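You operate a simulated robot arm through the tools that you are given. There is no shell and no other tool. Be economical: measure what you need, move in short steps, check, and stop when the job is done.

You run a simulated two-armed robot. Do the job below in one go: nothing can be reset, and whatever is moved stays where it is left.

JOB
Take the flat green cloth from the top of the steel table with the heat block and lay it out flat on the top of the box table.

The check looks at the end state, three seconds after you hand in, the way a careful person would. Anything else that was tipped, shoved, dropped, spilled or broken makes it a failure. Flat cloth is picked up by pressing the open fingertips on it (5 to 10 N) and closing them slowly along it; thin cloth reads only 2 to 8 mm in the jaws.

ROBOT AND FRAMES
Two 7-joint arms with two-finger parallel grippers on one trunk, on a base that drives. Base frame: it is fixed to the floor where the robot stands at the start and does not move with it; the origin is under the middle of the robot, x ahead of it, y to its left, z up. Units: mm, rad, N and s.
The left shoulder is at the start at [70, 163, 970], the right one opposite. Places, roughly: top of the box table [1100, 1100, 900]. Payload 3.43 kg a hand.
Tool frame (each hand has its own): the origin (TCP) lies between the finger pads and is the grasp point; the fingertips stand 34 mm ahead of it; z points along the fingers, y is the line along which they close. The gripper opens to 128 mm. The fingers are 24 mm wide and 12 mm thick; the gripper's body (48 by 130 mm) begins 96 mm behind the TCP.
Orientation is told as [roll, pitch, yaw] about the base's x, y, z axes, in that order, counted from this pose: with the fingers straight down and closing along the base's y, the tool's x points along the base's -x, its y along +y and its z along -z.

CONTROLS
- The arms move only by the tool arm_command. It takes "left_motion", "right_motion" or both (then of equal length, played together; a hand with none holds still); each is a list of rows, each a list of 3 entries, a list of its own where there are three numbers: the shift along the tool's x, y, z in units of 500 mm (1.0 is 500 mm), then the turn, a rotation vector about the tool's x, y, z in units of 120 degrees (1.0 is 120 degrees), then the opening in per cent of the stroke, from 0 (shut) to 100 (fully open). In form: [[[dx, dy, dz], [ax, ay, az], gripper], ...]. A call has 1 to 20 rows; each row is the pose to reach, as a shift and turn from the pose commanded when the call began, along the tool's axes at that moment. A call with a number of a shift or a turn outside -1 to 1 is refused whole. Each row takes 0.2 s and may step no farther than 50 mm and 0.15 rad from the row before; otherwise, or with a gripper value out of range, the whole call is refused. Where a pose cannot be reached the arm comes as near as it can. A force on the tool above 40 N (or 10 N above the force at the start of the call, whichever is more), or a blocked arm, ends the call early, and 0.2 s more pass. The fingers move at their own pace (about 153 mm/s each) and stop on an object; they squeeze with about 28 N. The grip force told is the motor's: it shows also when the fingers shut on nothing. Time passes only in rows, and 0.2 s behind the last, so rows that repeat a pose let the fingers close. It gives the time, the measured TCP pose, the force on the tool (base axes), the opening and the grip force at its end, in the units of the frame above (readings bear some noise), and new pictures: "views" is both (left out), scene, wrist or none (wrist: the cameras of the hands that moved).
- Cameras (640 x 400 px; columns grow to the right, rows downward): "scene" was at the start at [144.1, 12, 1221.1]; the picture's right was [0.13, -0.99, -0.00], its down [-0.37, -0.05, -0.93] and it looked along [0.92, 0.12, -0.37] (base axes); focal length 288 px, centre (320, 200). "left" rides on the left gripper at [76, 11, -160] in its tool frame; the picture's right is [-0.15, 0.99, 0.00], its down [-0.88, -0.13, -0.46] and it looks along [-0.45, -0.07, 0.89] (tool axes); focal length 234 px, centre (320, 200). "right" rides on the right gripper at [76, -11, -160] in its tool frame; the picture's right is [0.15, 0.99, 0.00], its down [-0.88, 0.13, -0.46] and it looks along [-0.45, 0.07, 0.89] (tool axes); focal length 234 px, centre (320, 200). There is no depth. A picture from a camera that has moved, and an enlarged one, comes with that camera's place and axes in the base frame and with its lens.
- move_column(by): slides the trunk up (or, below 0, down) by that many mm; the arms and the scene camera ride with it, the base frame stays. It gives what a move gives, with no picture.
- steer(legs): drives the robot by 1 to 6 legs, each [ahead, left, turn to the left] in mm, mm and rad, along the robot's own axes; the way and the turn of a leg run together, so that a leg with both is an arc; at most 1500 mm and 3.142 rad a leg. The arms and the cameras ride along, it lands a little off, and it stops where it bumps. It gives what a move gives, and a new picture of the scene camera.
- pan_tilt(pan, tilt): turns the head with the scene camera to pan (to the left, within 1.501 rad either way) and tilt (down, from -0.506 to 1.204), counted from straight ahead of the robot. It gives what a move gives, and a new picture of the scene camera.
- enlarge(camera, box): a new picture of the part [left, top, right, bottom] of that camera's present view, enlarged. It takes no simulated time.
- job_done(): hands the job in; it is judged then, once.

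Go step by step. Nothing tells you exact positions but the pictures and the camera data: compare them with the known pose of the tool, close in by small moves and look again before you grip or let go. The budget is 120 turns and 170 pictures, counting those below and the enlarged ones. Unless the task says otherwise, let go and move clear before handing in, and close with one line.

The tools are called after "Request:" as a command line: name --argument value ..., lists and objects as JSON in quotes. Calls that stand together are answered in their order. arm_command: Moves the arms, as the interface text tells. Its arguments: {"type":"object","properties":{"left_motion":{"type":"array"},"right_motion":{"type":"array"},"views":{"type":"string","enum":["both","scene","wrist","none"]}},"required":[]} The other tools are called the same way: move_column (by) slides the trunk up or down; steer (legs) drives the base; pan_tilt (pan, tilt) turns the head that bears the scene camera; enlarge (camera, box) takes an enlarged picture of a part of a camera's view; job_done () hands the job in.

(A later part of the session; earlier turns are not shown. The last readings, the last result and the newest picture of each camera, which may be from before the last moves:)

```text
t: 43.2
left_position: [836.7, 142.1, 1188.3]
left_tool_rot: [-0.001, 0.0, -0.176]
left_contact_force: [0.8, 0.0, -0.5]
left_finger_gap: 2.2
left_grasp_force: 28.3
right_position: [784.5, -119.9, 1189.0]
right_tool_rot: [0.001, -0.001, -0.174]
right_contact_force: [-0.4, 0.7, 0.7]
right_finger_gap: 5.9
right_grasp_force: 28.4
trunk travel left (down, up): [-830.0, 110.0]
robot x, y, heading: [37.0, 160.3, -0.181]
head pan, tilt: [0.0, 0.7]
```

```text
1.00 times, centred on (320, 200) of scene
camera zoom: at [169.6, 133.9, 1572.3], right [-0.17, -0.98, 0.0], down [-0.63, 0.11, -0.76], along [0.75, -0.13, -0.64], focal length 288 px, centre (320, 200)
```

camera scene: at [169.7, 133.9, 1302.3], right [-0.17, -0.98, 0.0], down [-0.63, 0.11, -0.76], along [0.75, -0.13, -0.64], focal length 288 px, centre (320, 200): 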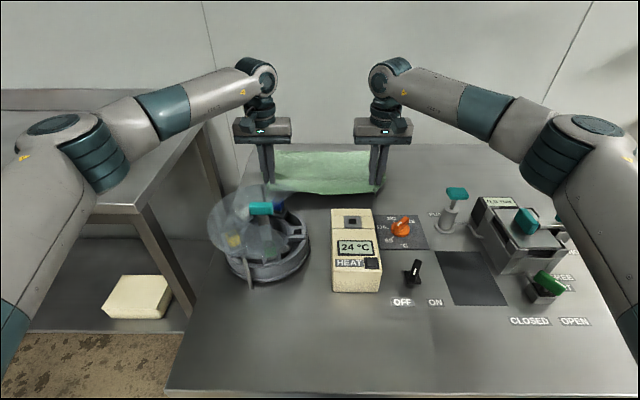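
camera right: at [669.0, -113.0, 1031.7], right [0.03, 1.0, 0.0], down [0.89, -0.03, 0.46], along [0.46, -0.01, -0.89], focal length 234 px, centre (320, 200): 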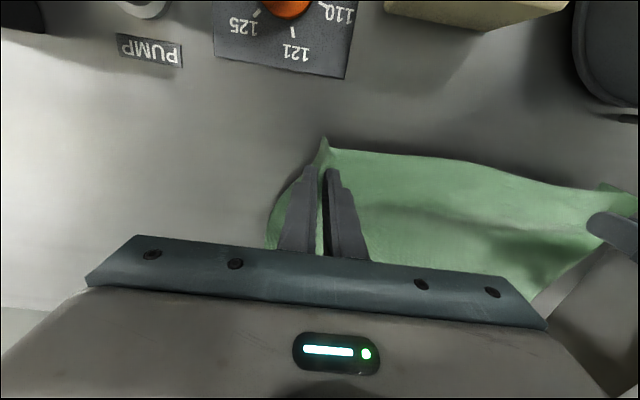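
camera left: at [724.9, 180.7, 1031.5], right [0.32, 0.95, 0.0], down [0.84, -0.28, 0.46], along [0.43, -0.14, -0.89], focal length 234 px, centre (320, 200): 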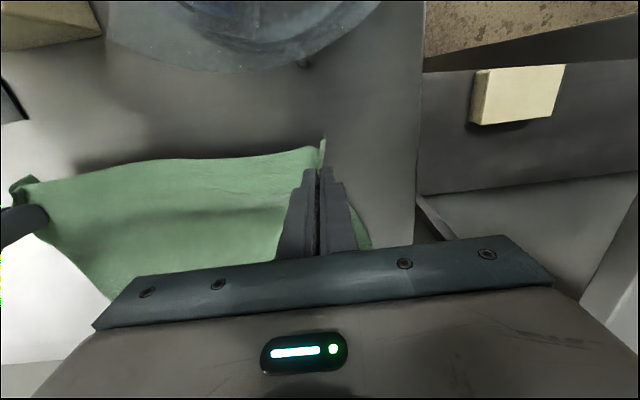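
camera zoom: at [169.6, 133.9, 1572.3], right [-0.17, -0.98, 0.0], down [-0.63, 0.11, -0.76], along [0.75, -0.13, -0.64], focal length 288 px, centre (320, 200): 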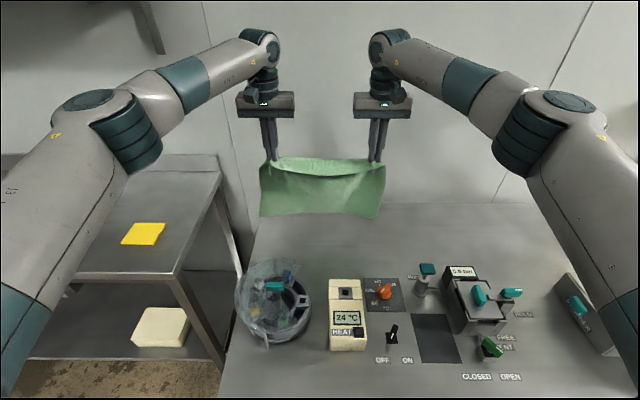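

The cloth hangs cleanly between both hands. I'll raise to clear everything, back away from the steel table, and move left in front of the box table.

Request:
move_column --by 105

Request:
steer --legs '[[-450, 0, 0]]'

```text
t: 44.6
left_position: [835.8, 141.8, 1293.0]
left_tool_rot: [-0.001, -0.001, -0.176]
left_contact_force: [0.0, -0.2, -0.1]
left_finger_gap: 2.3
left_grasp_force: 27.7
right_position: [785.2, -121.7, 1293.4]
right_tool_rot: [0.0, 0.0, -0.176]
right_contact_force: [1.2, -0.1, 0.7]
right_finger_gap: 5.7
right_grasp_force: 27.8
trunk travel left (down, up): [-935.0, 5.0]
robot x, y, heading: [33.3, 160.2, -0.179]
head pan, tilt: [0.0, 0.7]
```

```text
t: 47.3
left_position: [404.7, 221.9, 1291.0]
left_tool_rot: [-0.001, -0.002, -0.173]
left_contact_force: [1.2, -0.7, -0.8]
left_finger_gap: 2.6
left_grasp_force: 27.7
right_position: [354.5, -43.5, 1292.7]
right_tool_rot: [0.001, 0.002, -0.173]
right_contact_force: [0.3, 0.0, -0.2]
right_finger_gap: 5.7
right_grasp_force: 28.0
trunk travel left (down, up): [-935.0, 5.0]
robot x, y, heading: [-397.2, 229.9, -0.173]
head pan, tilt: [0.0, 0.7]
camera scene: at [-261.6, 210.3, 1677.1], right [-0.17, -0.98, 0.0], down [-0.64, 0.11, -0.76], along [0.75, -0.13, -0.65], focal length 288 px, centre (320, 200)
```

scene: 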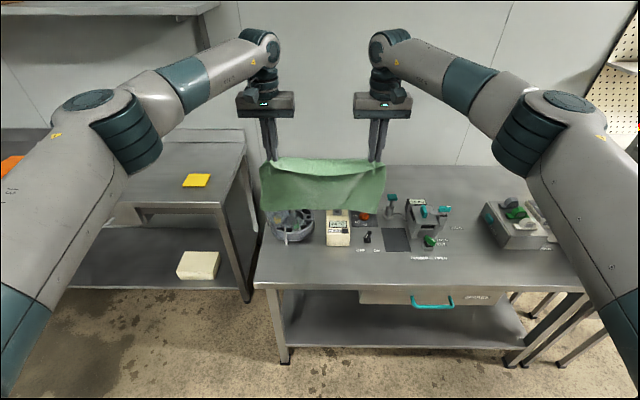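

The cloth travels safely. I'll drive left to face the clear part of the box table.

Request:
steer --legs '[[0, 980, 0]]'

```text
t: 51.3
left_position: [554.6, 981.9, 1295.9]
left_tool_rot: [0.0, -0.005, -0.211]
left_contact_force: [-0.5, 0.1, 0.5]
left_finger_gap: 2.2
left_grasp_force: 27.7
right_position: [494.1, 719.6, 1295.6]
right_tool_rot: [0.001, -0.003, -0.212]
right_contact_force: [-0.7, 0.3, 0.6]
right_finger_gap: 5.9
right_grasp_force: 27.9
trunk travel left (down, up): [-935.0, 5.0]
robot x, y, heading: [-238.6, 1026.7, -0.212]
head pan, tilt: [0.0, 0.7]
stopped in leg 1: the robot was blocked; the commanded pose is now the measured one
camera scene: at [-112.8, 997.3, 1678.0], right [-0.21, -0.98, 0.0], down [-0.63, 0.14, -0.77], along [0.75, -0.16, -0.64], focal length 288 px, centre (320, 200)
```

scene: 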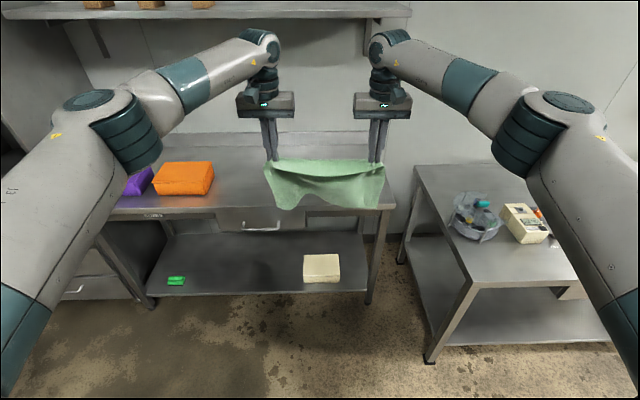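

The robot was blocked while driving left. I'll look left and down to see what it touched before doing anything else.

Request:
pan_tilt --pan 1.45 --tilt 0.9

```text
t: 52.9
left_position: [560.4, 981.9, 1291.8]
left_tool_rot: [-0.001, -0.001, -0.211]
left_contact_force: [0.4, 0.2, -0.7]
left_finger_gap: 2.1
left_grasp_force: 28.1
right_position: [499.5, 720.1, 1291.7]
right_tool_rot: [0.0, 0.001, -0.211]
right_contact_force: [0.3, -0.2, -0.4]
right_finger_gap: 5.9
right_grasp_force: 28.0
trunk travel left (down, up): [-935.0, 5.0]
robot x, y, heading: [-241.3, 1023.0, -0.208]
head pan, tilt: [1.45, 0.901]
camera scene: at [-163.6, 1086.2, 1661.2], right [0.95, -0.33, 0.0], down [-0.26, -0.74, -0.62], along [0.2, 0.59, -0.78], focal length 288 px, centre (320, 200)
```

scene: 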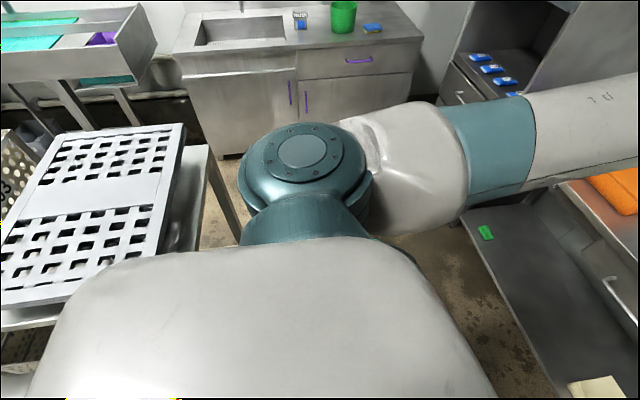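

Request:
pan_tilt --pan 0.9 --tilt 1.1

```text
t: 53.9
left_position: [559.0, 983.6, 1293.2]
left_tool_rot: [0.001, 0.0, -0.211]
left_contact_force: [0.0, -1.1, -0.1]
left_finger_gap: 2.1
left_grasp_force: 28.3
right_position: [498.6, 720.8, 1291.7]
right_tool_rot: [-0.002, 0.001, -0.212]
right_contact_force: [0.3, 0.9, -0.7]
right_finger_gap: 5.8
right_grasp_force: 27.7
trunk travel left (down, up): [-935.0, 5.0]
robot x, y, heading: [-238.7, 1026.5, -0.21]
head pan, tilt: [0.901, 1.1]
camera scene: at [-141.2, 1055.7, 1647.4], right [0.64, -0.77, 0.0], down [-0.69, -0.57, -0.45], along [0.35, 0.29, -0.89], focal length 288 px, centre (320, 200)
```

scene: 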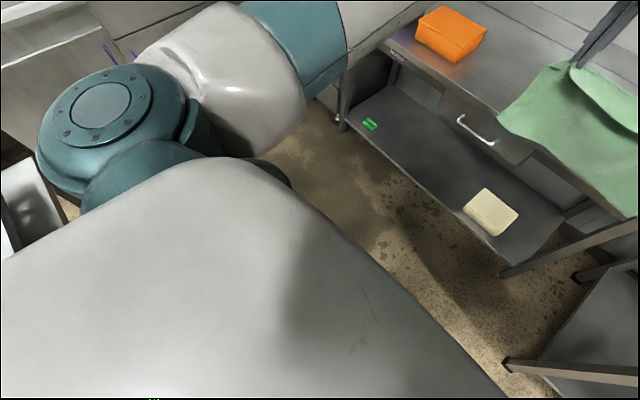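

A stand with a perforated tray is on the left, close behind me, and the floor ahead is clear. I'll ease right, away from the stand, and go forward before shifting left again.

Request:
steer --legs '[[0, -25, 0], [350, 0, 0]]'

Request:
pan_tilt --pan 1.45 --tilt 0.9

```text
t: 56.5
left_position: [891.0, 885.5, 1294.6]
left_tool_rot: [0.0, -0.003, -0.212]
left_contact_force: [-0.8, 0.5, -0.3]
left_finger_gap: 2.0
left_grasp_force: 28.0
right_position: [829.4, 624.6, 1294.4]
right_tool_rot: [0.001, -0.001, -0.214]
right_contact_force: [0.9, 0.0, -0.7]
right_finger_gap: 5.8
right_grasp_force: 28.4
trunk travel left (down, up): [-935.0, 5.0]
robot x, y, heading: [90.0, 934.7, -0.21]
head pan, tilt: [0.901, 1.1]
camera scene: at [189.6, 959.1, 1647.7], right [0.64, -0.77, 0.0], down [-0.69, -0.57, -0.46], along [0.35, 0.29, -0.89], focal length 288 px, centre (320, 200)
```

scene: 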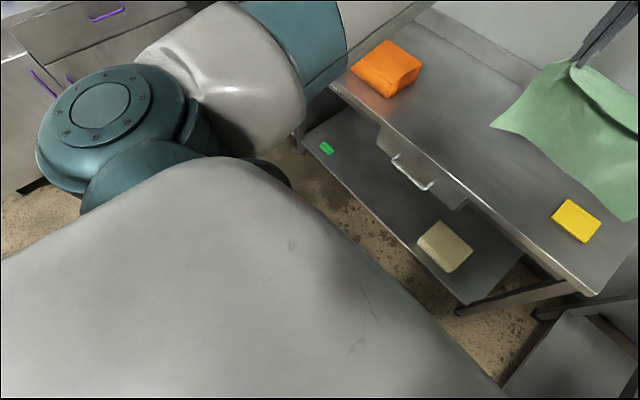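

```text
t: 57.5
left_position: [894.8, 885.2, 1292.1]
left_tool_rot: [0.0, -0.001, -0.211]
left_contact_force: [0.1, -0.4, 0.0]
left_finger_gap: 2.3
left_grasp_force: 27.7
right_position: [833.1, 624.5, 1291.2]
right_tool_rot: [0.0, 0.002, -0.212]
right_contact_force: [-0.1, 0.4, 0.1]
right_finger_gap: 5.6
right_grasp_force: 28.0
trunk travel left (down, up): [-935.0, 5.0]
robot x, y, heading: [92.2, 928.9, -0.207]
head pan, tilt: [1.45, 0.901]
camera scene: at [169.6, 989.4, 1661.2], right [0.95, -0.33, 0.0], down [-0.26, -0.74, -0.62], along [0.2, 0.59, -0.78], focal length 288 px, centre (320, 200)
```

scene: 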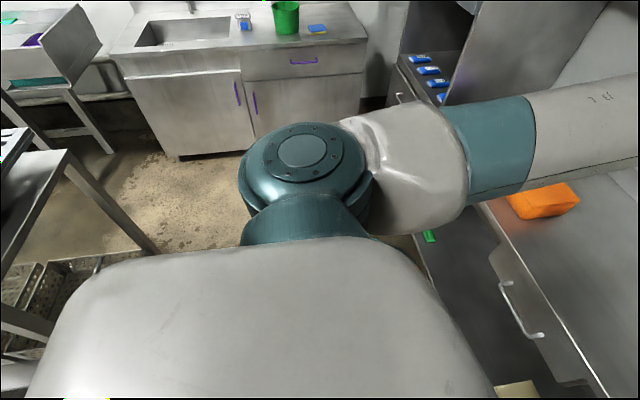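

I'm well ahead of the stand now and nothing looks disturbed. I'll shift left the remaining distance, square up to the table, and look ahead.

Request:
steer --legs '[[0, 218, 0.03]]'

Request:
pan_tilt --pan 0.0 --tilt 0.8

```text
t: 59.2
left_position: [937.7, 1118.8, 1293.0]
left_tool_rot: [0.004, 0.001, -0.187]
left_contact_force: [-0.2, -0.2, -0.2]
left_finger_gap: 2.3
left_grasp_force: 28.3
right_position: [883.7, 856.3, 1291.5]
right_tool_rot: [0.003, 0.002, -0.186]
right_contact_force: [-0.2, -0.3, -0.7]
right_finger_gap: 5.5
right_grasp_force: 27.8
trunk travel left (down, up): [-935.0, 5.0]
robot x, y, heading: [138.2, 1143.4, -0.186]
head pan, tilt: [1.45, 0.901]
camera scene: at [209.2, 1202.4, 1661.5], right [0.95, -0.3, 0.0], down [-0.24, -0.75, -0.62], along [0.19, 0.59, -0.78], focal length 288 px, centre (320, 200)
```

scene: 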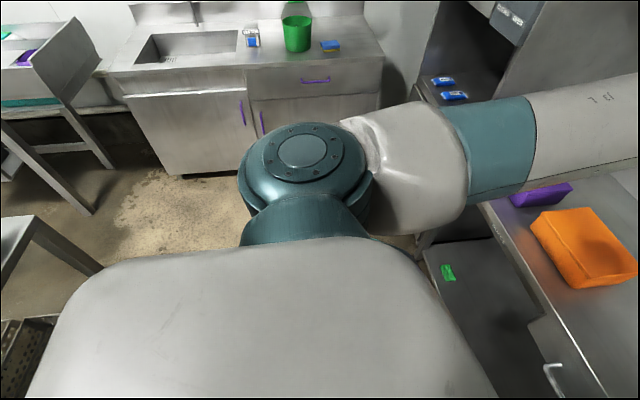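

```text
t: 60.8
left_position: [936.8, 1121.1, 1292.9]
left_tool_rot: [0.0, 0.001, -0.188]
left_contact_force: [0.6, 0.1, 0.6]
left_finger_gap: 2.4
left_grasp_force: 27.7
right_position: [884.7, 858.7, 1291.7]
right_tool_rot: [0.0, 0.001, -0.186]
right_contact_force: [-0.8, 0.6, 0.0]
right_finger_gap: 5.8
right_grasp_force: 27.9
trunk travel left (down, up): [-935.0, 5.0]
robot x, y, heading: [134.1, 1144.1, -0.19]
head pan, tilt: [0.0, 0.799]
camera scene: at [266.9, 1120.8, 1669.1], right [-0.18, -0.98, 0.0], down [-0.71, 0.13, -0.7], along [0.69, -0.13, -0.72], focal length 288 px, centre (320, 200)
```

scene: 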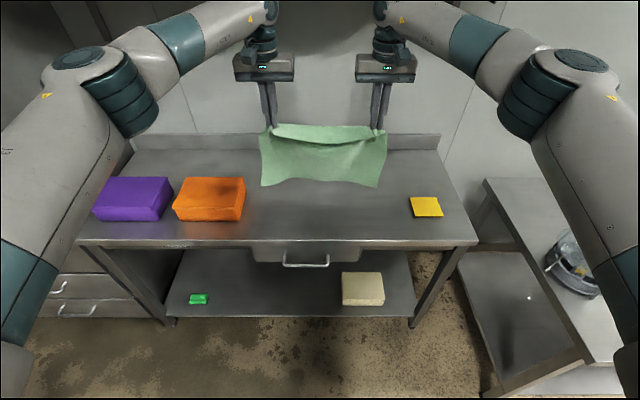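

The view is clear. The free strip lies between the orange box and the yellow pad, and I'm nearly centred on it. I'll draw the hands back before driving in, so they stay out from under the wall shelf.

Request:
arm_command --left_motion '[[[0.05, 0, 0], [0, 0, 0], 0], [[0.11, 0, 0], [0, 0, 0], 0], [[0.17, 0, 0], [0, 0, 0], 0], [[0.24, 0, 0], [0, 0, 0], 0], [[0.31, 0, 0], [0, 0, 0], 0], [[0.38, 0, 0], [0, 0, 0], 0], [[0.45, 0, 0], [0, 0, 0], 0], [[0.52, 0, 0], [0, 0, 0], 0], [[0.57, 0, 0], [0, 0, 0], 0], [[0.6, 0, 0], [0, 0, 0], 0], [[0.6, 0, 0], [0, 0, 0], 0]]' --right_motion '[[[0.05, 0, 0], [0, 0, 0], 0], [[0.11, 0, 0], [0, 0, 0], 0], [[0.17, 0, 0], [0, 0, 0], 0], [[0.24, 0, 0], [0, 0, 0], 0], [[0.31, 0, 0], [0, 0, 0], 0], [[0.38, 0, 0], [0, 0, 0], 0], [[0.45, 0, 0], [0, 0, 0], 0], [[0.52, 0, 0], [0, 0, 0], 0], [[0.57, 0, 0], [0, 0, 0], 0], [[0.6, 0, 0], [0, 0, 0], 0], [[0.6, 0, 0], [0, 0, 0], 0]]' --views "scene"

```text
t: 63.1
left_position: [643.6, 1175.8, 1293.4]
left_tool_rot: [0.001, 0.0, -0.188]
left_contact_force: [0.2, 0.0, 0.1]
left_finger_gap: 2.3
left_grasp_force: 27.5
right_position: [586.9, 914.7, 1293.9]
right_tool_rot: [0.0, 0.002, -0.186]
right_contact_force: [-0.1, 0.1, -0.6]
right_finger_gap: 5.6
right_grasp_force: 28.4
trunk travel left (down, up): [-935.0, 5.0]
robot x, y, heading: [133.6, 1144.6, -0.185]
head pan, tilt: [0.0, 0.799]
camera scene: at [266.6, 1120.2, 1669.1], right [-0.18, -0.98, 0.0], down [-0.7, 0.13, -0.7], along [0.69, -0.13, -0.72], focal length 288 px, centre (320, 200)
```

scene: 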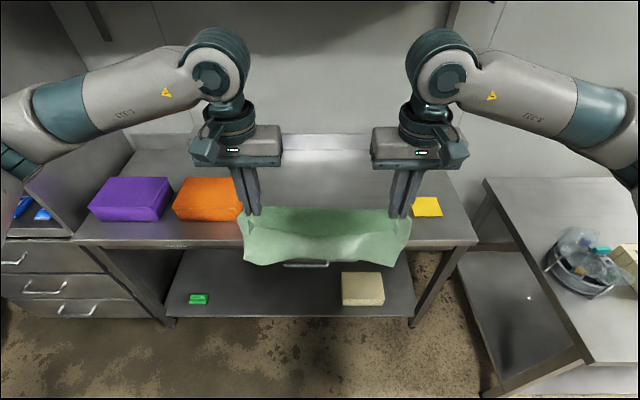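

Now I'll drive in so the hands start over the table's front part.

Request:
steer --legs '[[320, -20, 0]]'

```text
t: 65.3
left_position: [948.9, 1096.8, 1292.9]
left_tool_rot: [0.001, -0.001, -0.189]
left_contact_force: [-0.4, 0.2, 0.2]
left_finger_gap: 1.9
left_grasp_force: 27.4
right_position: [892.2, 837.3, 1294.7]
right_tool_rot: [0.001, -0.002, -0.189]
right_contact_force: [-0.9, 0.1, 1.1]
right_finger_gap: 6.0
right_grasp_force: 28.3
trunk travel left (down, up): [-935.0, 5.0]
robot x, y, heading: [443.7, 1063.3, -0.188]
head pan, tilt: [0.0, 0.799]
camera scene: at [571.5, 1042.8, 1669.4], right [-0.19, -0.98, 0.0], down [-0.7, 0.13, -0.7], along [0.69, -0.13, -0.72], focal length 288 px, centre (320, 200)
```

scene: 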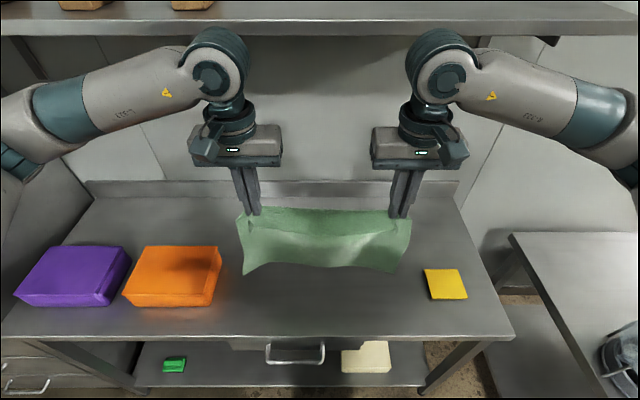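

I'm nicely placed: the hands are about 75 mm past the front edge and centred between orange and yellow. I'll lower the trunk until the cloth's free edge nears the table.

Request:
move_column --by -140

Request:
enlarge --camera "scene" --box '[0, 0, 640, 400]'

```text
t: 67.0
left_position: [952.1, 1097.0, 1153.8]
left_tool_rot: [0.001, -0.001, -0.192]
left_contact_force: [0.2, 0.4, 0.1]
left_finger_gap: 2.3
left_grasp_force: 28.0
right_position: [894.3, 835.5, 1153.6]
right_tool_rot: [0.0, 0.0, -0.188]
right_contact_force: [-0.2, 0.3, 0.4]
right_finger_gap: 5.7
right_grasp_force: 28.0
trunk travel left (down, up): [-795.0, 145.0]
robot x, y, heading: [445.7, 1065.1, -0.182]
head pan, tilt: [0.0, 0.799]
```

```text
1.00 times, centred on (320, 200) of scene
camera zoom: at [573.9, 1042.2, 1529.2], right [-0.19, -0.98, 0.0], down [-0.7, 0.13, -0.7], along [0.69, -0.13, -0.72], focal length 288 px, centre (320, 200)
```

zoom: 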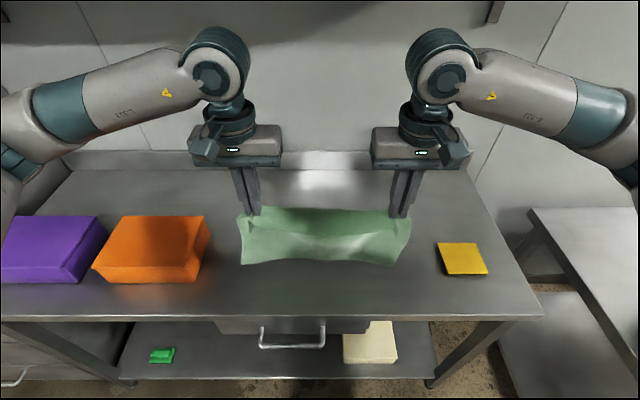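

The cloth's stiffness makes its free edge lean about 60 mm away from me. So I'll lay it far edge first: hands forward until the free edge is near the back, touch down, then draw them toward me while lowering.

Request:
arm_command --left_motion '[[[-0.03, 0.002, -0.01], [0, 0, 0], 0], [[-0.08, 0.004, -0.02], [0, 0, 0], 0], [[-0.13, 0.006, -0.02], [0, 0, 0], 0], [[-0.18, 0.006, -0.02], [0, 0, 0], 0], [[-0.24, 0.006, -0.02], [0, 0, 0], 0], [[-0.3, 0.006, -0.02], [0, 0, 0], 0], [[-0.36, 0.006, -0.02], [0, 0, 0], 0], [[-0.41, 0.006, -0.02], [0, 0, 0], 0], [[-0.45, 0.006, -0.02], [0, 0, 0], 0], [[-0.48, 0.006, -0.02], [0, 0, 0], 0], [[-0.5, 0.006, -0.02], [0, 0, 0], 0], [[-0.5, 0.006, -0.02], [0, 0, 0], 0], [[-0.5, 0.006, -0.02], [0, 0, 0], 0]]' --right_motion '[[[-0.03, -0.002, -0.01], [0, 0, 0], 0], [[-0.08, -0.004, -0.02], [0, 0, 0], 0], [[-0.13, -0.006, -0.02], [0, 0, 0], 0], [[-0.18, -0.006, -0.02], [0, 0, 0], 0], [[-0.24, -0.006, -0.02], [0, 0, 0], 0], [[-0.3, -0.006, -0.02], [0, 0, 0], 0], [[-0.36, -0.006, -0.02], [0, 0, 0], 0], [[-0.41, -0.006, -0.02], [0, 0, 0], 0], [[-0.45, -0.006, -0.02], [0, 0, 0], 0], [[-0.48, -0.006, -0.02], [0, 0, 0], 0], [[-0.5, -0.006, -0.02], [0, 0, 0], 0], [[-0.5, -0.006, -0.02], [0, 0, 0], 0], [[-0.5, -0.006, -0.02], [0, 0, 0], 0]]' --views "scene"

```text
t: 69.8
left_position: [1196.4, 1051.7, 1163.0]
left_tool_rot: [0.0, 0.001, -0.19]
left_contact_force: [0.1, -1.3, -0.3]
left_finger_gap: 2.3
left_grasp_force: 28.2
right_position: [1139.8, 786.0, 1164.7]
right_tool_rot: [0.001, 0.003, -0.188]
right_contact_force: [-0.4, 1.5, -0.2]
right_finger_gap: 5.7
right_grasp_force: 27.7
trunk travel left (down, up): [-795.0, 145.0]
robot x, y, heading: [438.9, 1066.9, -0.193]
head pan, tilt: [0.0, 0.799]
camera scene: at [574.5, 1042.1, 1529.1], right [-0.19, -0.98, 0.0], down [-0.7, 0.13, -0.7], along [0.68, -0.13, -0.72], focal length 288 px, centre (320, 200)
```

scene: 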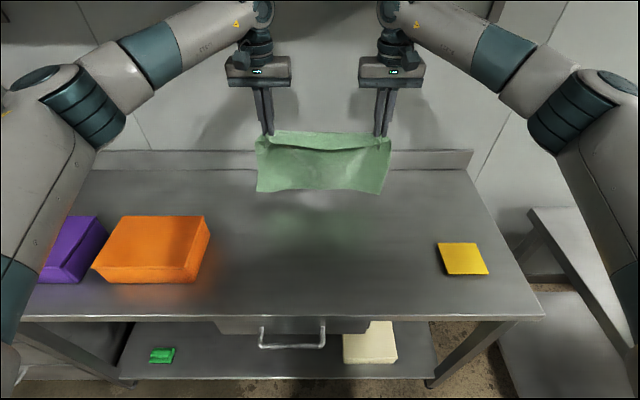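

The cloth now hangs over the back half, still above the table. I'll lower the trunk in steps.

Request:
move_column --by -60

Request:
enlarge --camera "scene" --box '[160, 30, 480, 230]'

```text
t: 70.8
left_position: [1198.1, 1053.1, 1102.9]
left_tool_rot: [0.001, 0.001, -0.19]
left_contact_force: [0.4, -1.2, 0.4]
left_finger_gap: 2.2
left_grasp_force: 28.0
right_position: [1139.3, 787.5, 1104.1]
right_tool_rot: [0.001, 0.003, -0.188]
right_contact_force: [0.7, 0.8, -1.1]
right_finger_gap: 5.9
right_grasp_force: 27.5
trunk travel left (down, up): [-735.0, 205.0]
robot x, y, heading: [444.6, 1064.5, -0.191]
head pan, tilt: [0.0, 0.799]
```

```text
2.00 times, centred on (320, 130) of scene
camera zoom: at [574.0, 1042.1, 1469.2], right [-0.19, -0.98, 0.0], down [-0.7, 0.13, -0.7], along [0.69, -0.13, -0.72], focal length 577 px, centre (320, 340)
```

zoom: 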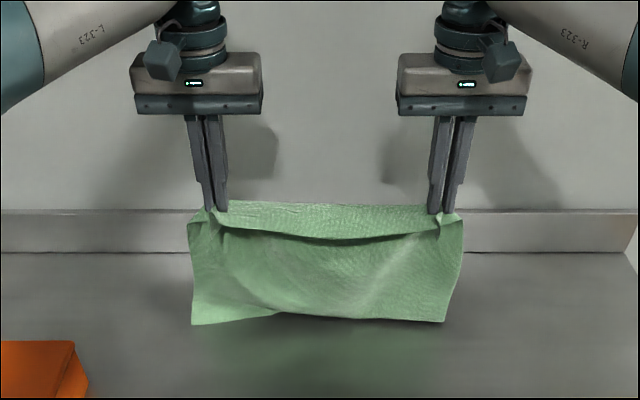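

Request:
move_column --by -40

Request:
enlarge --camera "scene" --box '[160, 30, 480, 230]'

```text
t: 71.6
left_position: [1197.7, 1052.0, 1063.4]
left_tool_rot: [-0.002, 0.0, -0.191]
left_contact_force: [0.1, -2.1, -0.6]
left_finger_gap: 2.2
left_grasp_force: 27.7
right_position: [1140.3, 786.8, 1064.6]
right_tool_rot: [0.0, -0.002, -0.189]
right_contact_force: [0.4, 1.6, -0.3]
right_finger_gap: 5.9
right_grasp_force: 27.9
trunk travel left (down, up): [-695.0, 245.0]
robot x, y, heading: [444.4, 1060.8, -0.186]
head pan, tilt: [0.0, 0.799]
```

```text
2.00 times, centred on (320, 130) of scene
camera zoom: at [573.8, 1042.2, 1429.2], right [-0.19, -0.98, 0.0], down [-0.7, 0.13, -0.7], along [0.69, -0.13, -0.72], focal length 577 px, centre (320, 340)
```

zoom: 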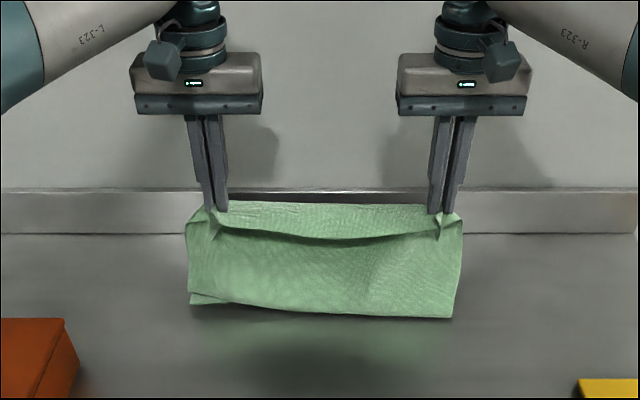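

The free edge is about at the table, near the back. I'll now draw both hands toward me while lowering along an arc.

Request:
arm_command --left_motion '[[[0.04, 0, 0.002], [0, 0, 0], 0], [[0.08, 0, 0.005], [0, 0, 0], 0], [[0.12, 0, 0.01], [0, 0, 0], 0], [[0.17, 0, 0.02], [0, 0, 0], 0], [[0.22, 0, 0.04], [0, 0, 0], 0], [[0.26, 0, 0.065], [0, 0, 0], 0], [[0.3, 0, 0.095], [0, 0, 0], 0], [[0.3, 0, 0.095], [0, 0, 0], 0]]' --right_motion '[[[0.04, 0, 0.002], [0, 0, 0], 0], [[0.08, 0, 0.005], [0, 0, 0], 0], [[0.12, 0, 0.01], [0, 0, 0], 0], [[0.17, 0, 0.02], [0, 0, 0], 0], [[0.22, 0, 0.04], [0, 0, 0], 0], [[0.26, 0, 0.065], [0, 0, 0], 0], [[0.3, 0, 0.095], [0, 0, 0], 0], [[0.3, 0, 0.095], [0, 0, 0], 0]]' --views "scene"

```text
t: 73.4
left_position: [1051.9, 1082.1, 1015.7]
left_tool_rot: [-0.001, 0.001, -0.187]
left_contact_force: [-0.4, -1.9, -0.4]
left_finger_gap: 2.0
left_grasp_force: 27.9
right_position: [992.2, 815.6, 1016.6]
right_tool_rot: [0.0, 0.001, -0.188]
right_contact_force: [-0.2, 1.0, -0.3]
right_finger_gap: 5.6
right_grasp_force: 27.7
trunk travel left (down, up): [-695.0, 245.0]
robot x, y, heading: [441.1, 1061.9, -0.189]
head pan, tilt: [0.0, 0.799]
camera scene: at [574.7, 1042.0, 1429.1], right [-0.19, -0.98, 0.0], down [-0.7, 0.13, -0.7], along [0.68, -0.13, -0.72], focal length 288 px, centre (320, 200)
```

scene: 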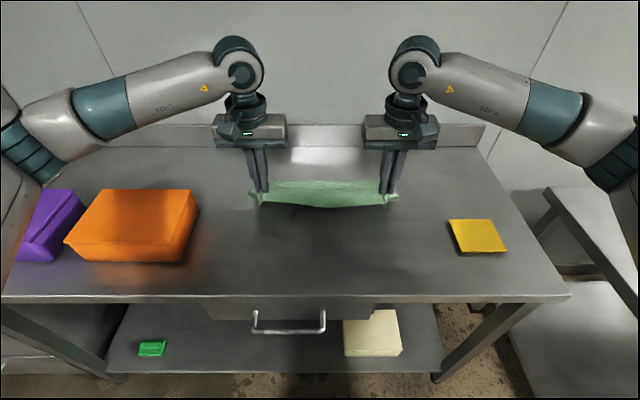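

The cloth is draping behind the hands as intended, so I'll continue the arc lower and toward me.

Request:
arm_command --left_motion '[[[0.04, 0, 0.035], [0, 0, 0], 0], [[0.075, 0, 0.075], [0, 0, 0], 0], [[0.105, 0, 0.115], [0, 0, 0], 0], [[0.13, 0, 0.155], [0, 0, 0], 0], [[0.15, 0, 0.19], [0, 0, 0], 0], [[0.165, 0, 0.22], [0, 0, 0], 0], [[0.165, 0, 0.22], [0, 0, 0], 0]]' --right_motion '[[[0.04, 0, 0.035], [0, 0, 0], 0], [[0.075, 0, 0.075], [0, 0, 0], 0], [[0.105, 0, 0.115], [0, 0, 0], 0], [[0.13, 0, 0.155], [0, 0, 0], 0], [[0.15, 0, 0.19], [0, 0, 0], 0], [[0.165, 0, 0.22], [0, 0, 0], 0], [[0.165, 0, 0.22], [0, 0, 0], 0]]'

```text
t: 75.0
left_position: [968.9, 1097.0, 904.9]
left_tool_rot: [-0.001, 0.001, -0.189]
left_contact_force: [-0.8, -3.2, -1.2]
left_finger_gap: 2.3
left_grasp_force: 27.9
right_position: [909.9, 830.2, 905.4]
right_tool_rot: [0.0, 0.002, -0.187]
right_contact_force: [0.2, 1.5, -0.1]
right_finger_gap: 5.9
right_grasp_force: 27.7
trunk travel left (down, up): [-695.0, 245.0]
robot x, y, heading: [444.9, 1066.8, -0.185]
head pan, tilt: [0.0, 0.799]
camera scene: at [574.3, 1042.1, 1429.1], right [-0.19, -0.98, 0.0], down [-0.7, 0.13, -0.7], along [0.68, -0.13, -0.72], focal length 288 px, centre (320, 200)
camera right: at [834.2, 833.2, 1064.6], right [0.04, 1.0, 0.0], down [0.89, -0.04, 0.45], along [0.45, -0.02, -0.89], focal length 234 px, centre (320, 200)
camera left: at [896.1, 1122.3, 1063.9], right [0.33, 0.94, 0.0], down [0.84, -0.29, 0.46], along [0.43, -0.15, -0.89], focal length 234 px, centre (320, 200)
```

scene: 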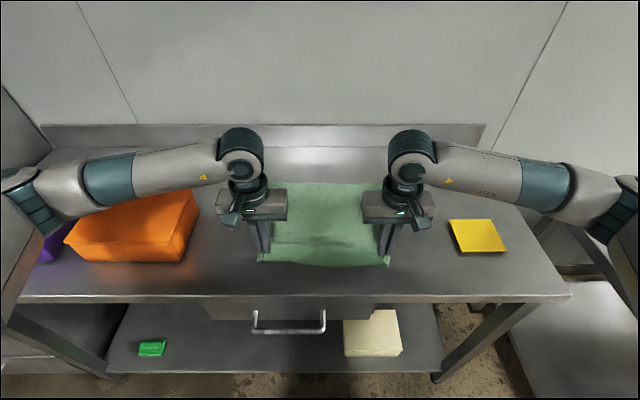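
right: 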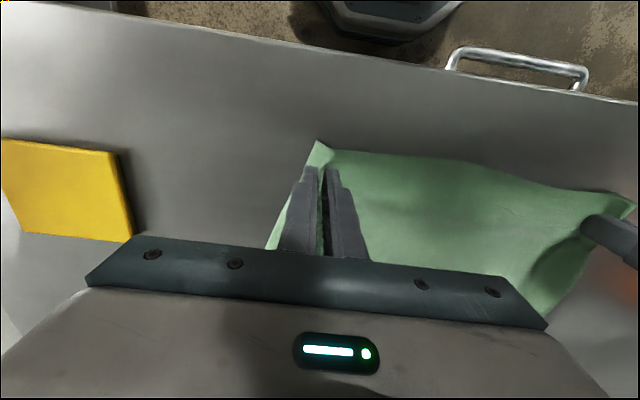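
left: 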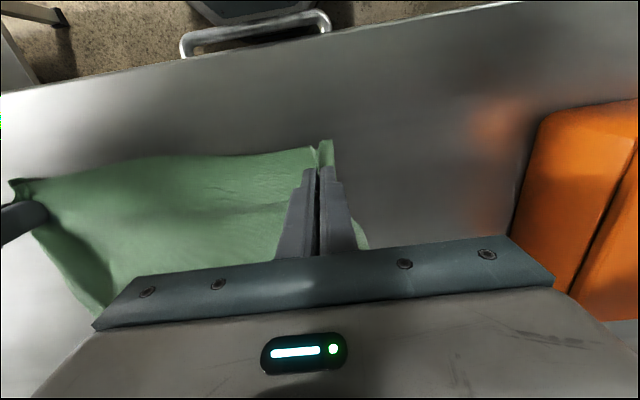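

It's laying out well. I'll lower the last bit slowly with a slight pull toward me, watching the force.

Request:
arm_command --left_motion '[[[0.008, 0, 0.01], [0, 0, 0], 0], [[0.016, 0, 0.02], [0, 0, 0], 0], [[0.022, 0, 0.03], [0, 0, 0], 0], [[0.022, 0, 0.03], [0, 0, 0], 0]]' --right_motion '[[[0.008, 0, 0.01], [0, 0, 0], 0], [[0.016, 0, 0.02], [0, 0, 0], 0], [[0.022, 0, 0.03], [0, 0, 0], 0], [[0.022, 0, 0.03], [0, 0, 0], 0]]' --views "none"

Request:
enlarge --camera "scene" --box '[160, 130, 480, 330]'

```text
t: 76.0
left_position: [959.0, 1098.5, 896.7]
left_tool_rot: [-0.002, -0.015, -0.188]
left_contact_force: [-2.6, 0.9, 18.8]
left_finger_gap: 2.2
left_grasp_force: 28.4
right_position: [900.4, 833.6, 895.3]
right_tool_rot: [0.003, -0.008, -0.19]
right_contact_force: [-1.6, -1.3, 16.3]
right_finger_gap: 6.2
right_grasp_force: 28.3
trunk travel left (down, up): [-695.0, 245.0]
robot x, y, heading: [445.0, 1067.1, -0.184]
head pan, tilt: [0.0, 0.799]
stopped in row 4 (left hand): the force on the tool passed its limit (the readings are from after the stop); the commanded pose is now the measured one
```

```text
2.00 times, centred on (320, 230) of scene
camera zoom: at [570.5, 1042.8, 1429.6], right [-0.19, -0.98, 0.0], down [-0.7, 0.13, -0.7], along [0.69, -0.13, -0.71], focal length 577 px, centre (320, 140)
```

zoom: 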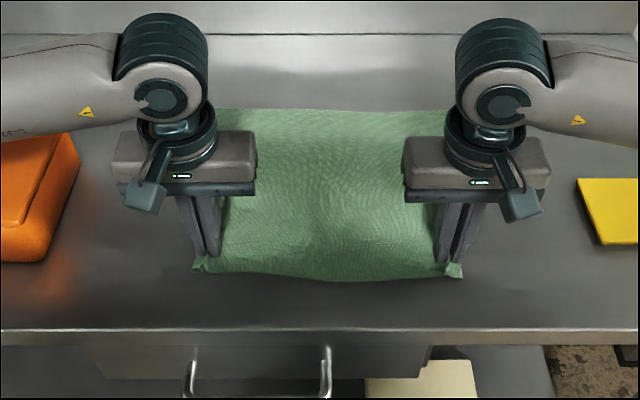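

The fingertips are on the table (top ≈ 862). I'll lift 4 mm, pull 20 mm toward me to tauten, and settle again lightly.

Request:
arm_command --left_motion '[[[0, 0, -0.008], [0, 0, 0], 0], [[0.015, 0.003, -0.008], [0, 0, 0], 0], [[0.03, 0.005, -0.008], [0, 0, 0], 0], [[0.04, 0.005, -0.008], [0, 0, 0], 0], [[0.04, 0.005, -0.005], [0, 0, 0], 0], [[0.04, 0.005, -0.004], [0, 0, 0], 0]]' --right_motion '[[[0, 0, -0.008], [0, 0, 0], 0], [[0.015, -0.003, -0.008], [0, 0, 0], 0], [[0.03, -0.005, -0.008], [0, 0, 0], 0], [[0.04, -0.005, -0.008], [0, 0, 0], 0], [[0.04, -0.005, -0.005], [0, 0, 0], 0], [[0.04, -0.005, -0.004], [0, 0, 0], 0]]' --views "wrist"

```text
t: 77.4
left_position: [941.9, 1103.0, 896.3]
left_tool_rot: [-0.003, -0.012, -0.187]
left_contact_force: [1.3, -5.1, 9.4]
left_finger_gap: 2.2
left_grasp_force: 28.1
right_position: [881.5, 833.4, 895.5]
right_tool_rot: [0.002, -0.005, -0.189]
right_contact_force: [3.4, 4.6, 7.3]
right_finger_gap: 5.7
right_grasp_force: 28.2
trunk travel left (down, up): [-695.0, 245.0]
robot x, y, heading: [447.5, 1063.4, -0.186]
head pan, tilt: [0.0, 0.799]
camera right: at [804.5, 836.5, 1054.2], right [0.04, 1.0, 0.0], down [0.89, -0.04, 0.46], along [0.46, -0.02, -0.89], focal length 234 px, centre (320, 200)
camera left: at [867.0, 1129.9, 1054.4], right [0.33, 0.94, 0.0], down [0.84, -0.29, 0.47], along [0.44, -0.15, -0.89], focal length 234 px, centre (320, 200)
```

right: 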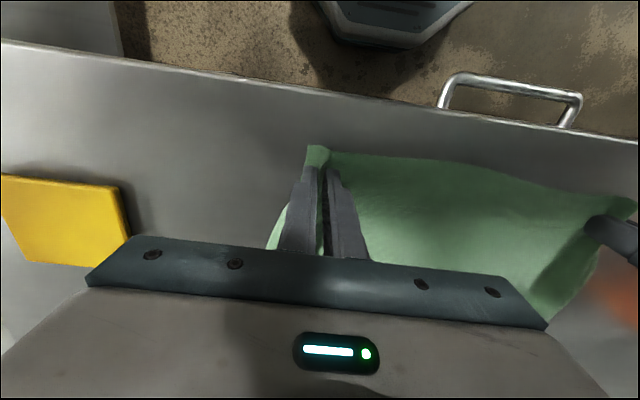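
left: 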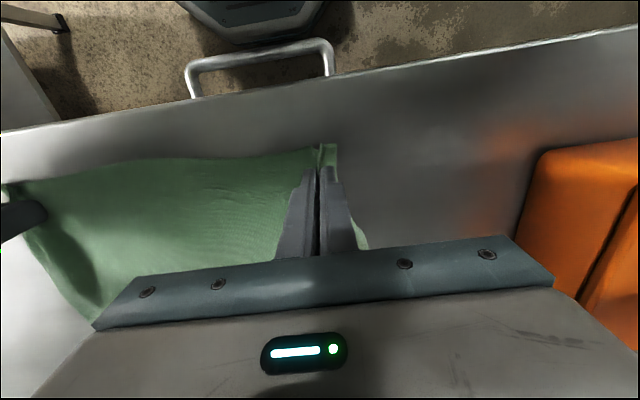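

I'll open slowly with the tips lightly on the table, so the fingers spread the pinched cloth back out.

Request:
arm_command --left_motion '[[[0, 0, 0], [0, 0, 0], 4], [[0, 0, 0], [0, 0, 0], 8], [[0, 0, 0], [0, 0, 0], 12], [[0, 0, 0], [0, 0, 0], 16], [[0, 0, 0], [0, 0, 0], 20], [[0, 0, 0], [0, 0, 0], 24], [[0, 0, 0], [0, 0, 0], 28], [[0, 0, 0], [0, 0, 0], 32], [[0, 0, 0], [0, 0, 0], 32]]' --right_motion '[[[0, 0, 0], [0, 0, 0], 4], [[0, 0, 0], [0, 0, 0], 8], [[0, 0, 0], [0, 0, 0], 12], [[0, 0, 0], [0, 0, 0], 16], [[0, 0, 0], [0, 0, 0], 20], [[0, 0, 0], [0, 0, 0], 24], [[0, 0, 0], [0, 0, 0], 28], [[0, 0, 0], [0, 0, 0], 32], [[0, 0, 0], [0, 0, 0], 32]]' --views "wrist"

```text
t: 79.4
left_position: [940.1, 1103.7, 896.7]
left_tool_rot: [-0.004, -0.011, -0.188]
left_contact_force: [0.0, -3.0, 14.9]
left_finger_gap: 38.8
left_grasp_force: 0.1
right_position: [879.2, 833.1, 896.4]
right_tool_rot: [0.002, -0.006, -0.19]
right_contact_force: [0.6, 3.1, 12.0]
right_finger_gap: 39.3
right_grasp_force: 0.1
trunk travel left (down, up): [-695.0, 245.0]
robot x, y, heading: [445.3, 1067.8, -0.185]
head pan, tilt: [0.0, 0.799]
camera right: at [803.4, 836.7, 1054.1], right [0.04, 1.0, 0.0], down [0.89, -0.04, 0.46], along [0.46, -0.02, -0.89], focal length 234 px, centre (320, 200)
camera left: at [865.9, 1130.2, 1054.3], right [0.33, 0.94, 0.0], down [0.84, -0.29, 0.47], along [0.44, -0.15, -0.89], focal length 234 px, centre (320, 200)
```

right: 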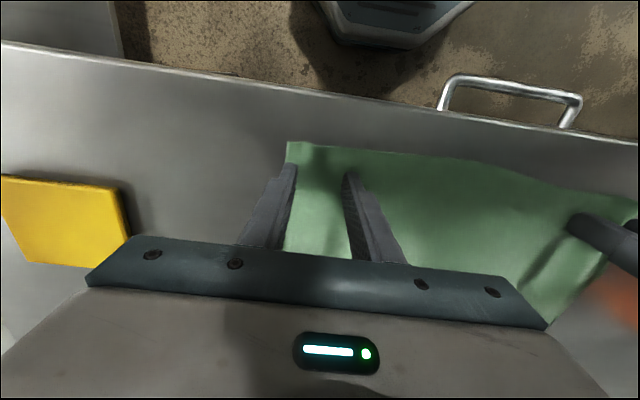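
left: 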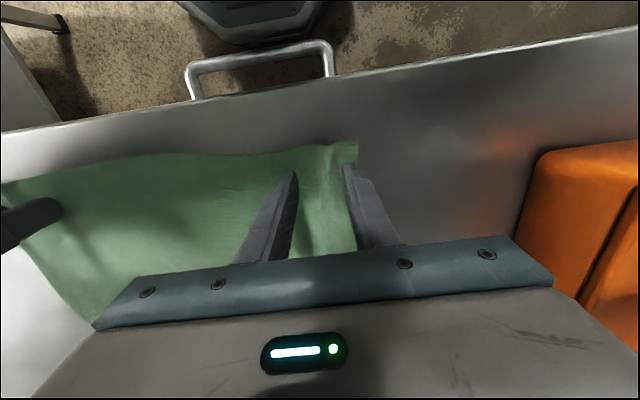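

The corners are spread open and nearly flat. I'll lift both hands straight up and inspect.

Request:
arm_command --left_motion '[[[0, 0, -0.02], [0, 0, 0], 32], [[0, 0, -0.08], [0, 0, 0], 32], [[0, 0, -0.16], [0, 0, 0], 32], [[0, 0, -0.25], [0, 0, 0], 32], [[0, 0, -0.34], [0, 0, 0], 32], [[0, 0, -0.43], [0, 0, 0], 32], [[0, 0, -0.43], [0, 0, 0], 32]]' --right_motion '[[[0, 0, -0.02], [0, 0, 0], 32], [[0, 0, -0.08], [0, 0, 0], 32], [[0, 0, -0.16], [0, 0, 0], 32], [[0, 0, -0.25], [0, 0, 0], 32], [[0, 0, -0.34], [0, 0, 0], 32], [[0, 0, -0.43], [0, 0, 0], 32], [[0, 0, -0.43], [0, 0, 0], 32]]'

```text
t: 81.0
left_position: [940.9, 1104.3, 1109.0]
left_tool_rot: [-0.002, -0.008, -0.189]
left_contact_force: [0.3, -0.4, 0.2]
left_finger_gap: 41.2
left_grasp_force: 0.0
right_position: [883.2, 832.7, 1111.4]
right_tool_rot: [0.0, -0.004, -0.191]
right_contact_force: [-0.6, 0.0, -1.0]
right_finger_gap: 41.0
right_grasp_force: 0.0
trunk travel left (down, up): [-695.0, 245.0]
robot x, y, heading: [445.6, 1064.9, -0.187]
head pan, tilt: [0.0, 0.799]
camera scene: at [574.9, 1042.0, 1429.1], right [-0.19, -0.98, 0.0], down [-0.7, 0.13, -0.7], along [0.68, -0.13, -0.72], focal length 288 px, centre (320, 200)
camera right: at [806.0, 836.1, 1269.6], right [0.04, 1.0, 0.0], down [0.89, -0.04, 0.46], along [0.46, -0.02, -0.89], focal length 234 px, centre (320, 200)
camera left: at [867.7, 1130.1, 1267.6], right [0.33, 0.94, 0.0], down [0.84, -0.29, 0.46], along [0.44, -0.15, -0.89], focal length 234 px, centre (320, 200)
```

scene: 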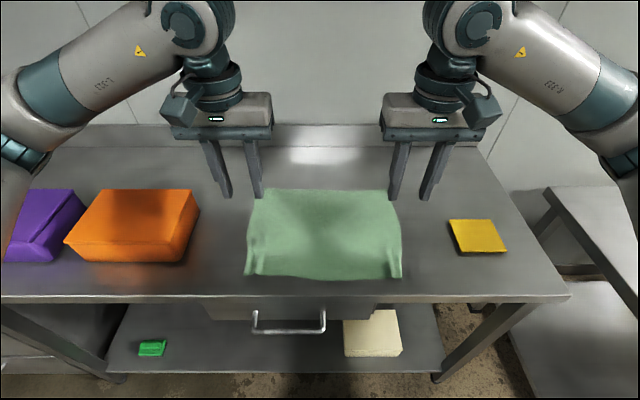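
right: 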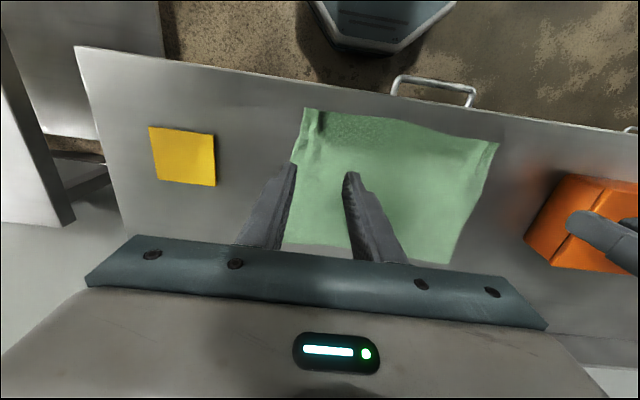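
left: 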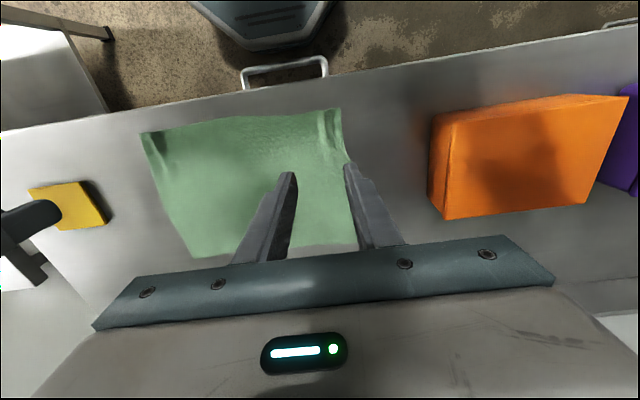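

The cloth is spread out, with small ridges at the two near corners. I'll take a closer look.

Request:
enlarge --camera "scene" --box '[230, 175, 422, 295]'

Request:
enlarge --camera "left" --box '[120, 80, 408, 260]'

```text
3.33 times, centred on (326, 235) of scene
camera zoom: at [574.9, 1042.0, 1429.1], right [-0.19, -0.98, 0.0], down [-0.7, 0.13, -0.7], along [0.68, -0.13, -0.72], focal length 961 px, centre (300, 83)
```

zoom: 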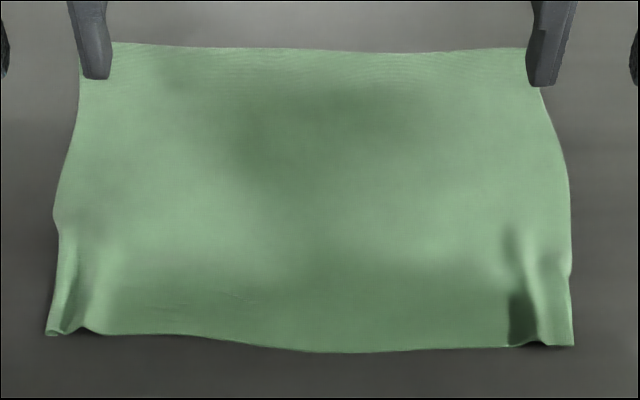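

```text
2.22 times, centred on (264, 170) of left
camera zoom: at [867.7, 1130.1, 1267.6], right [0.33, 0.94, 0.0], down [0.84, -0.29, 0.46], along [0.44, -0.15, -0.89], focal length 520 px, centre (444, 267)
```

zoom: 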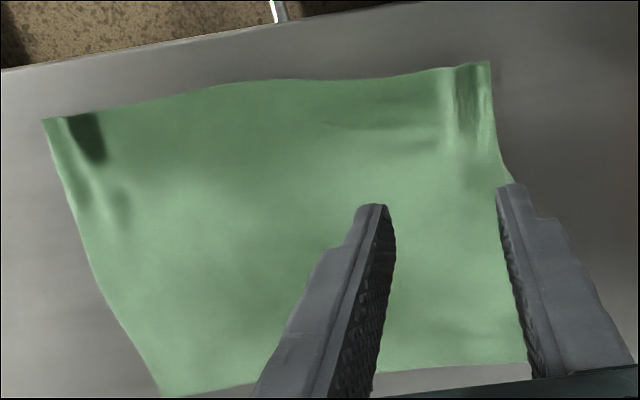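

There's a small puckered ridge inside each near corner. I'll press closed fingertips lightly on the outer strips and drag outward about 14 mm to smooth them.

Request:
arm_command --left_motion '[[[0.02, 0.058, 0.05], [0, 0, 0], 10], [[0.02, 0.058, 0.14], [0, 0, 0], 0], [[0.02, 0.058, 0.23], [0, 0, 0], 0], [[0.02, 0.058, 0.32], [0, 0, 0], 0], [[0.02, 0.058, 0.38], [0, 0, 0], 0], [[0.02, 0.058, 0.41], [0, 0, 0], 0], [[0.02, 0.058, 0.41], [0, 0, 0], 0]]' --right_motion '[[[0.02, -0.034, 0.05], [0, 0, 0], 10], [[0.02, -0.034, 0.14], [0, 0, 0], 0], [[0.02, -0.034, 0.23], [0, 0, 0], 0], [[0.02, -0.034, 0.32], [0, 0, 0], 0], [[0.02, -0.034, 0.38], [0, 0, 0], 0], [[0.02, -0.034, 0.41], [0, 0, 0], 0], [[0.02, -0.034, 0.41], [0, 0, 0], 0]]' --views "wrist"

```text
t: 82.6
left_position: [938.6, 1135.1, 904.9]
left_tool_rot: [-0.004, -0.01, -0.189]
left_contact_force: [0.1, 0.2, -1.5]
left_finger_gap: 0.2
left_grasp_force: 28.0
right_position: [868.8, 819.0, 904.3]
right_tool_rot: [0.002, -0.003, -0.188]
right_contact_force: [-0.1, -0.3, -1.0]
right_finger_gap: 0.3
right_grasp_force: 28.2
trunk travel left (down, up): [-695.0, 245.0]
robot x, y, heading: [446.5, 1066.4, -0.185]
head pan, tilt: [0.0, 0.799]
camera right: at [791.8, 822.2, 1063.1], right [0.04, 1.0, 0.0], down [0.89, -0.04, 0.46], along [0.46, -0.02, -0.89], focal length 234 px, centre (320, 200)
camera left: at [864.6, 1160.2, 1062.6], right [0.33, 0.94, 0.0], down [0.84, -0.29, 0.46], along [0.44, -0.15, -0.89], focal length 234 px, centre (320, 200)
```

right: 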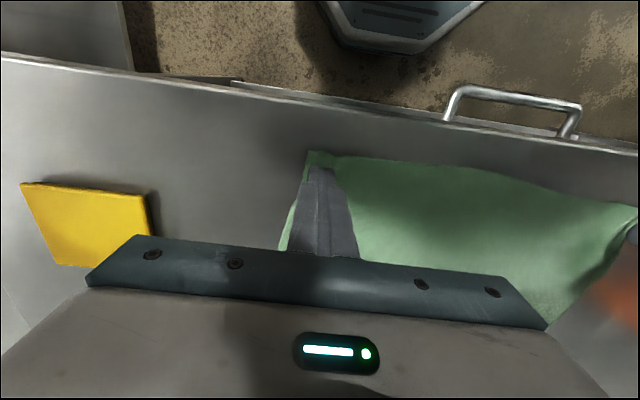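
left: 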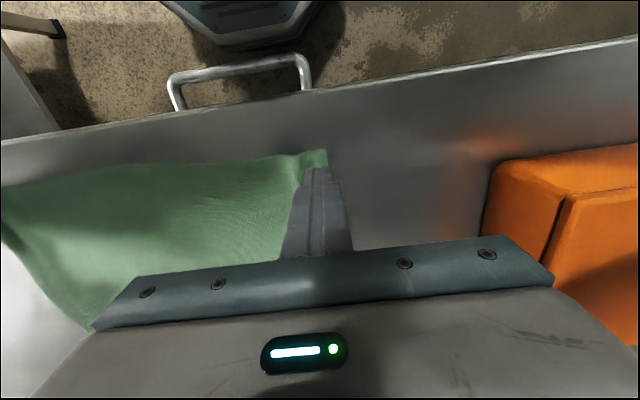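

Request:
arm_command --left_motion '[[[0, -0.014, 0.008], [0, 0, 0], 0], [[0, -0.014, 0.016], [0, 0, 0], 0], [[0, -0.014, 0.018], [0, 0, 0], 0], [[0, -0.006, 0.018], [0, 0, 0], 0], [[0, 0.002, 0.018], [0, 0, 0], 0], [[0, 0.01, 0.018], [0, 0, 0], 0], [[0, 0.016, 0.018], [0, 0, 0], 0], [[0, 0.016, 0.018], [0, 0, 0], 0]]' --right_motion '[[[0, 0, 0.008], [0, 0, 0], 0], [[0, 0, 0.016], [0, 0, 0], 0], [[0, 0, 0.018], [0, 0, 0], 0], [[0, -0.008, 0.018], [0, 0, 0], 0], [[0, -0.016, 0.018], [0, 0, 0], 0], [[0, -0.024, 0.018], [0, 0, 0], 0], [[0, -0.03, 0.018], [0, 0, 0], 0], [[0, -0.03, 0.018], [0, 0, 0], 0]]' --views "wrist"

```text
t: 84.4
left_position: [939.0, 1141.7, 894.9]
left_tool_rot: [-0.003, -0.011, -0.188]
left_contact_force: [-0.9, -5.9, 11.3]
left_finger_gap: 0.1
left_grasp_force: 28.0
right_position: [865.5, 803.3, 896.2]
right_tool_rot: [0.002, -0.006, -0.19]
right_contact_force: [1.0, 2.7, 2.9]
right_finger_gap: 0.0
right_grasp_force: 28.0
trunk travel left (down, up): [-695.0, 245.0]
robot x, y, heading: [443.9, 1066.5, -0.186]
head pan, tilt: [0.0, 0.799]
camera right: at [787.8, 806.4, 1054.5], right [0.04, 1.0, 0.0], down [0.89, -0.04, 0.46], along [0.46, -0.02, -0.89], focal length 234 px, centre (320, 200)
camera left: at [864.6, 1167.4, 1054.3], right [0.33, 0.94, 0.0], down [0.84, -0.29, 0.47], along [0.44, -0.15, -0.89], focal length 234 px, centre (320, 200)
```

right: 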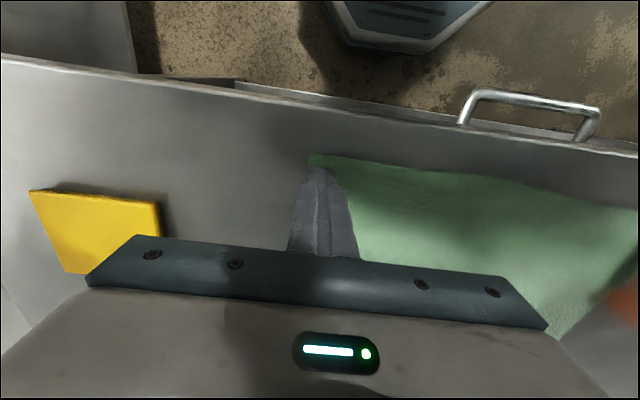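
left: 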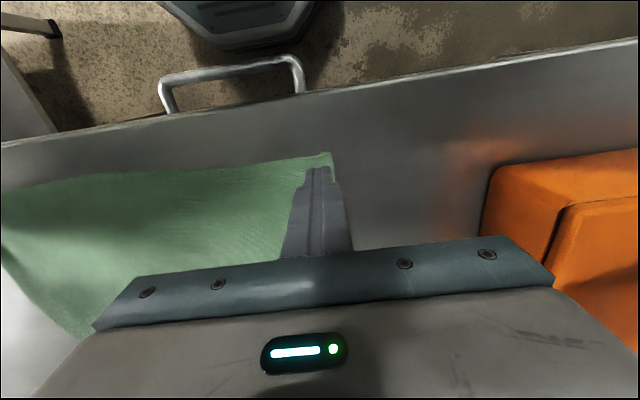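

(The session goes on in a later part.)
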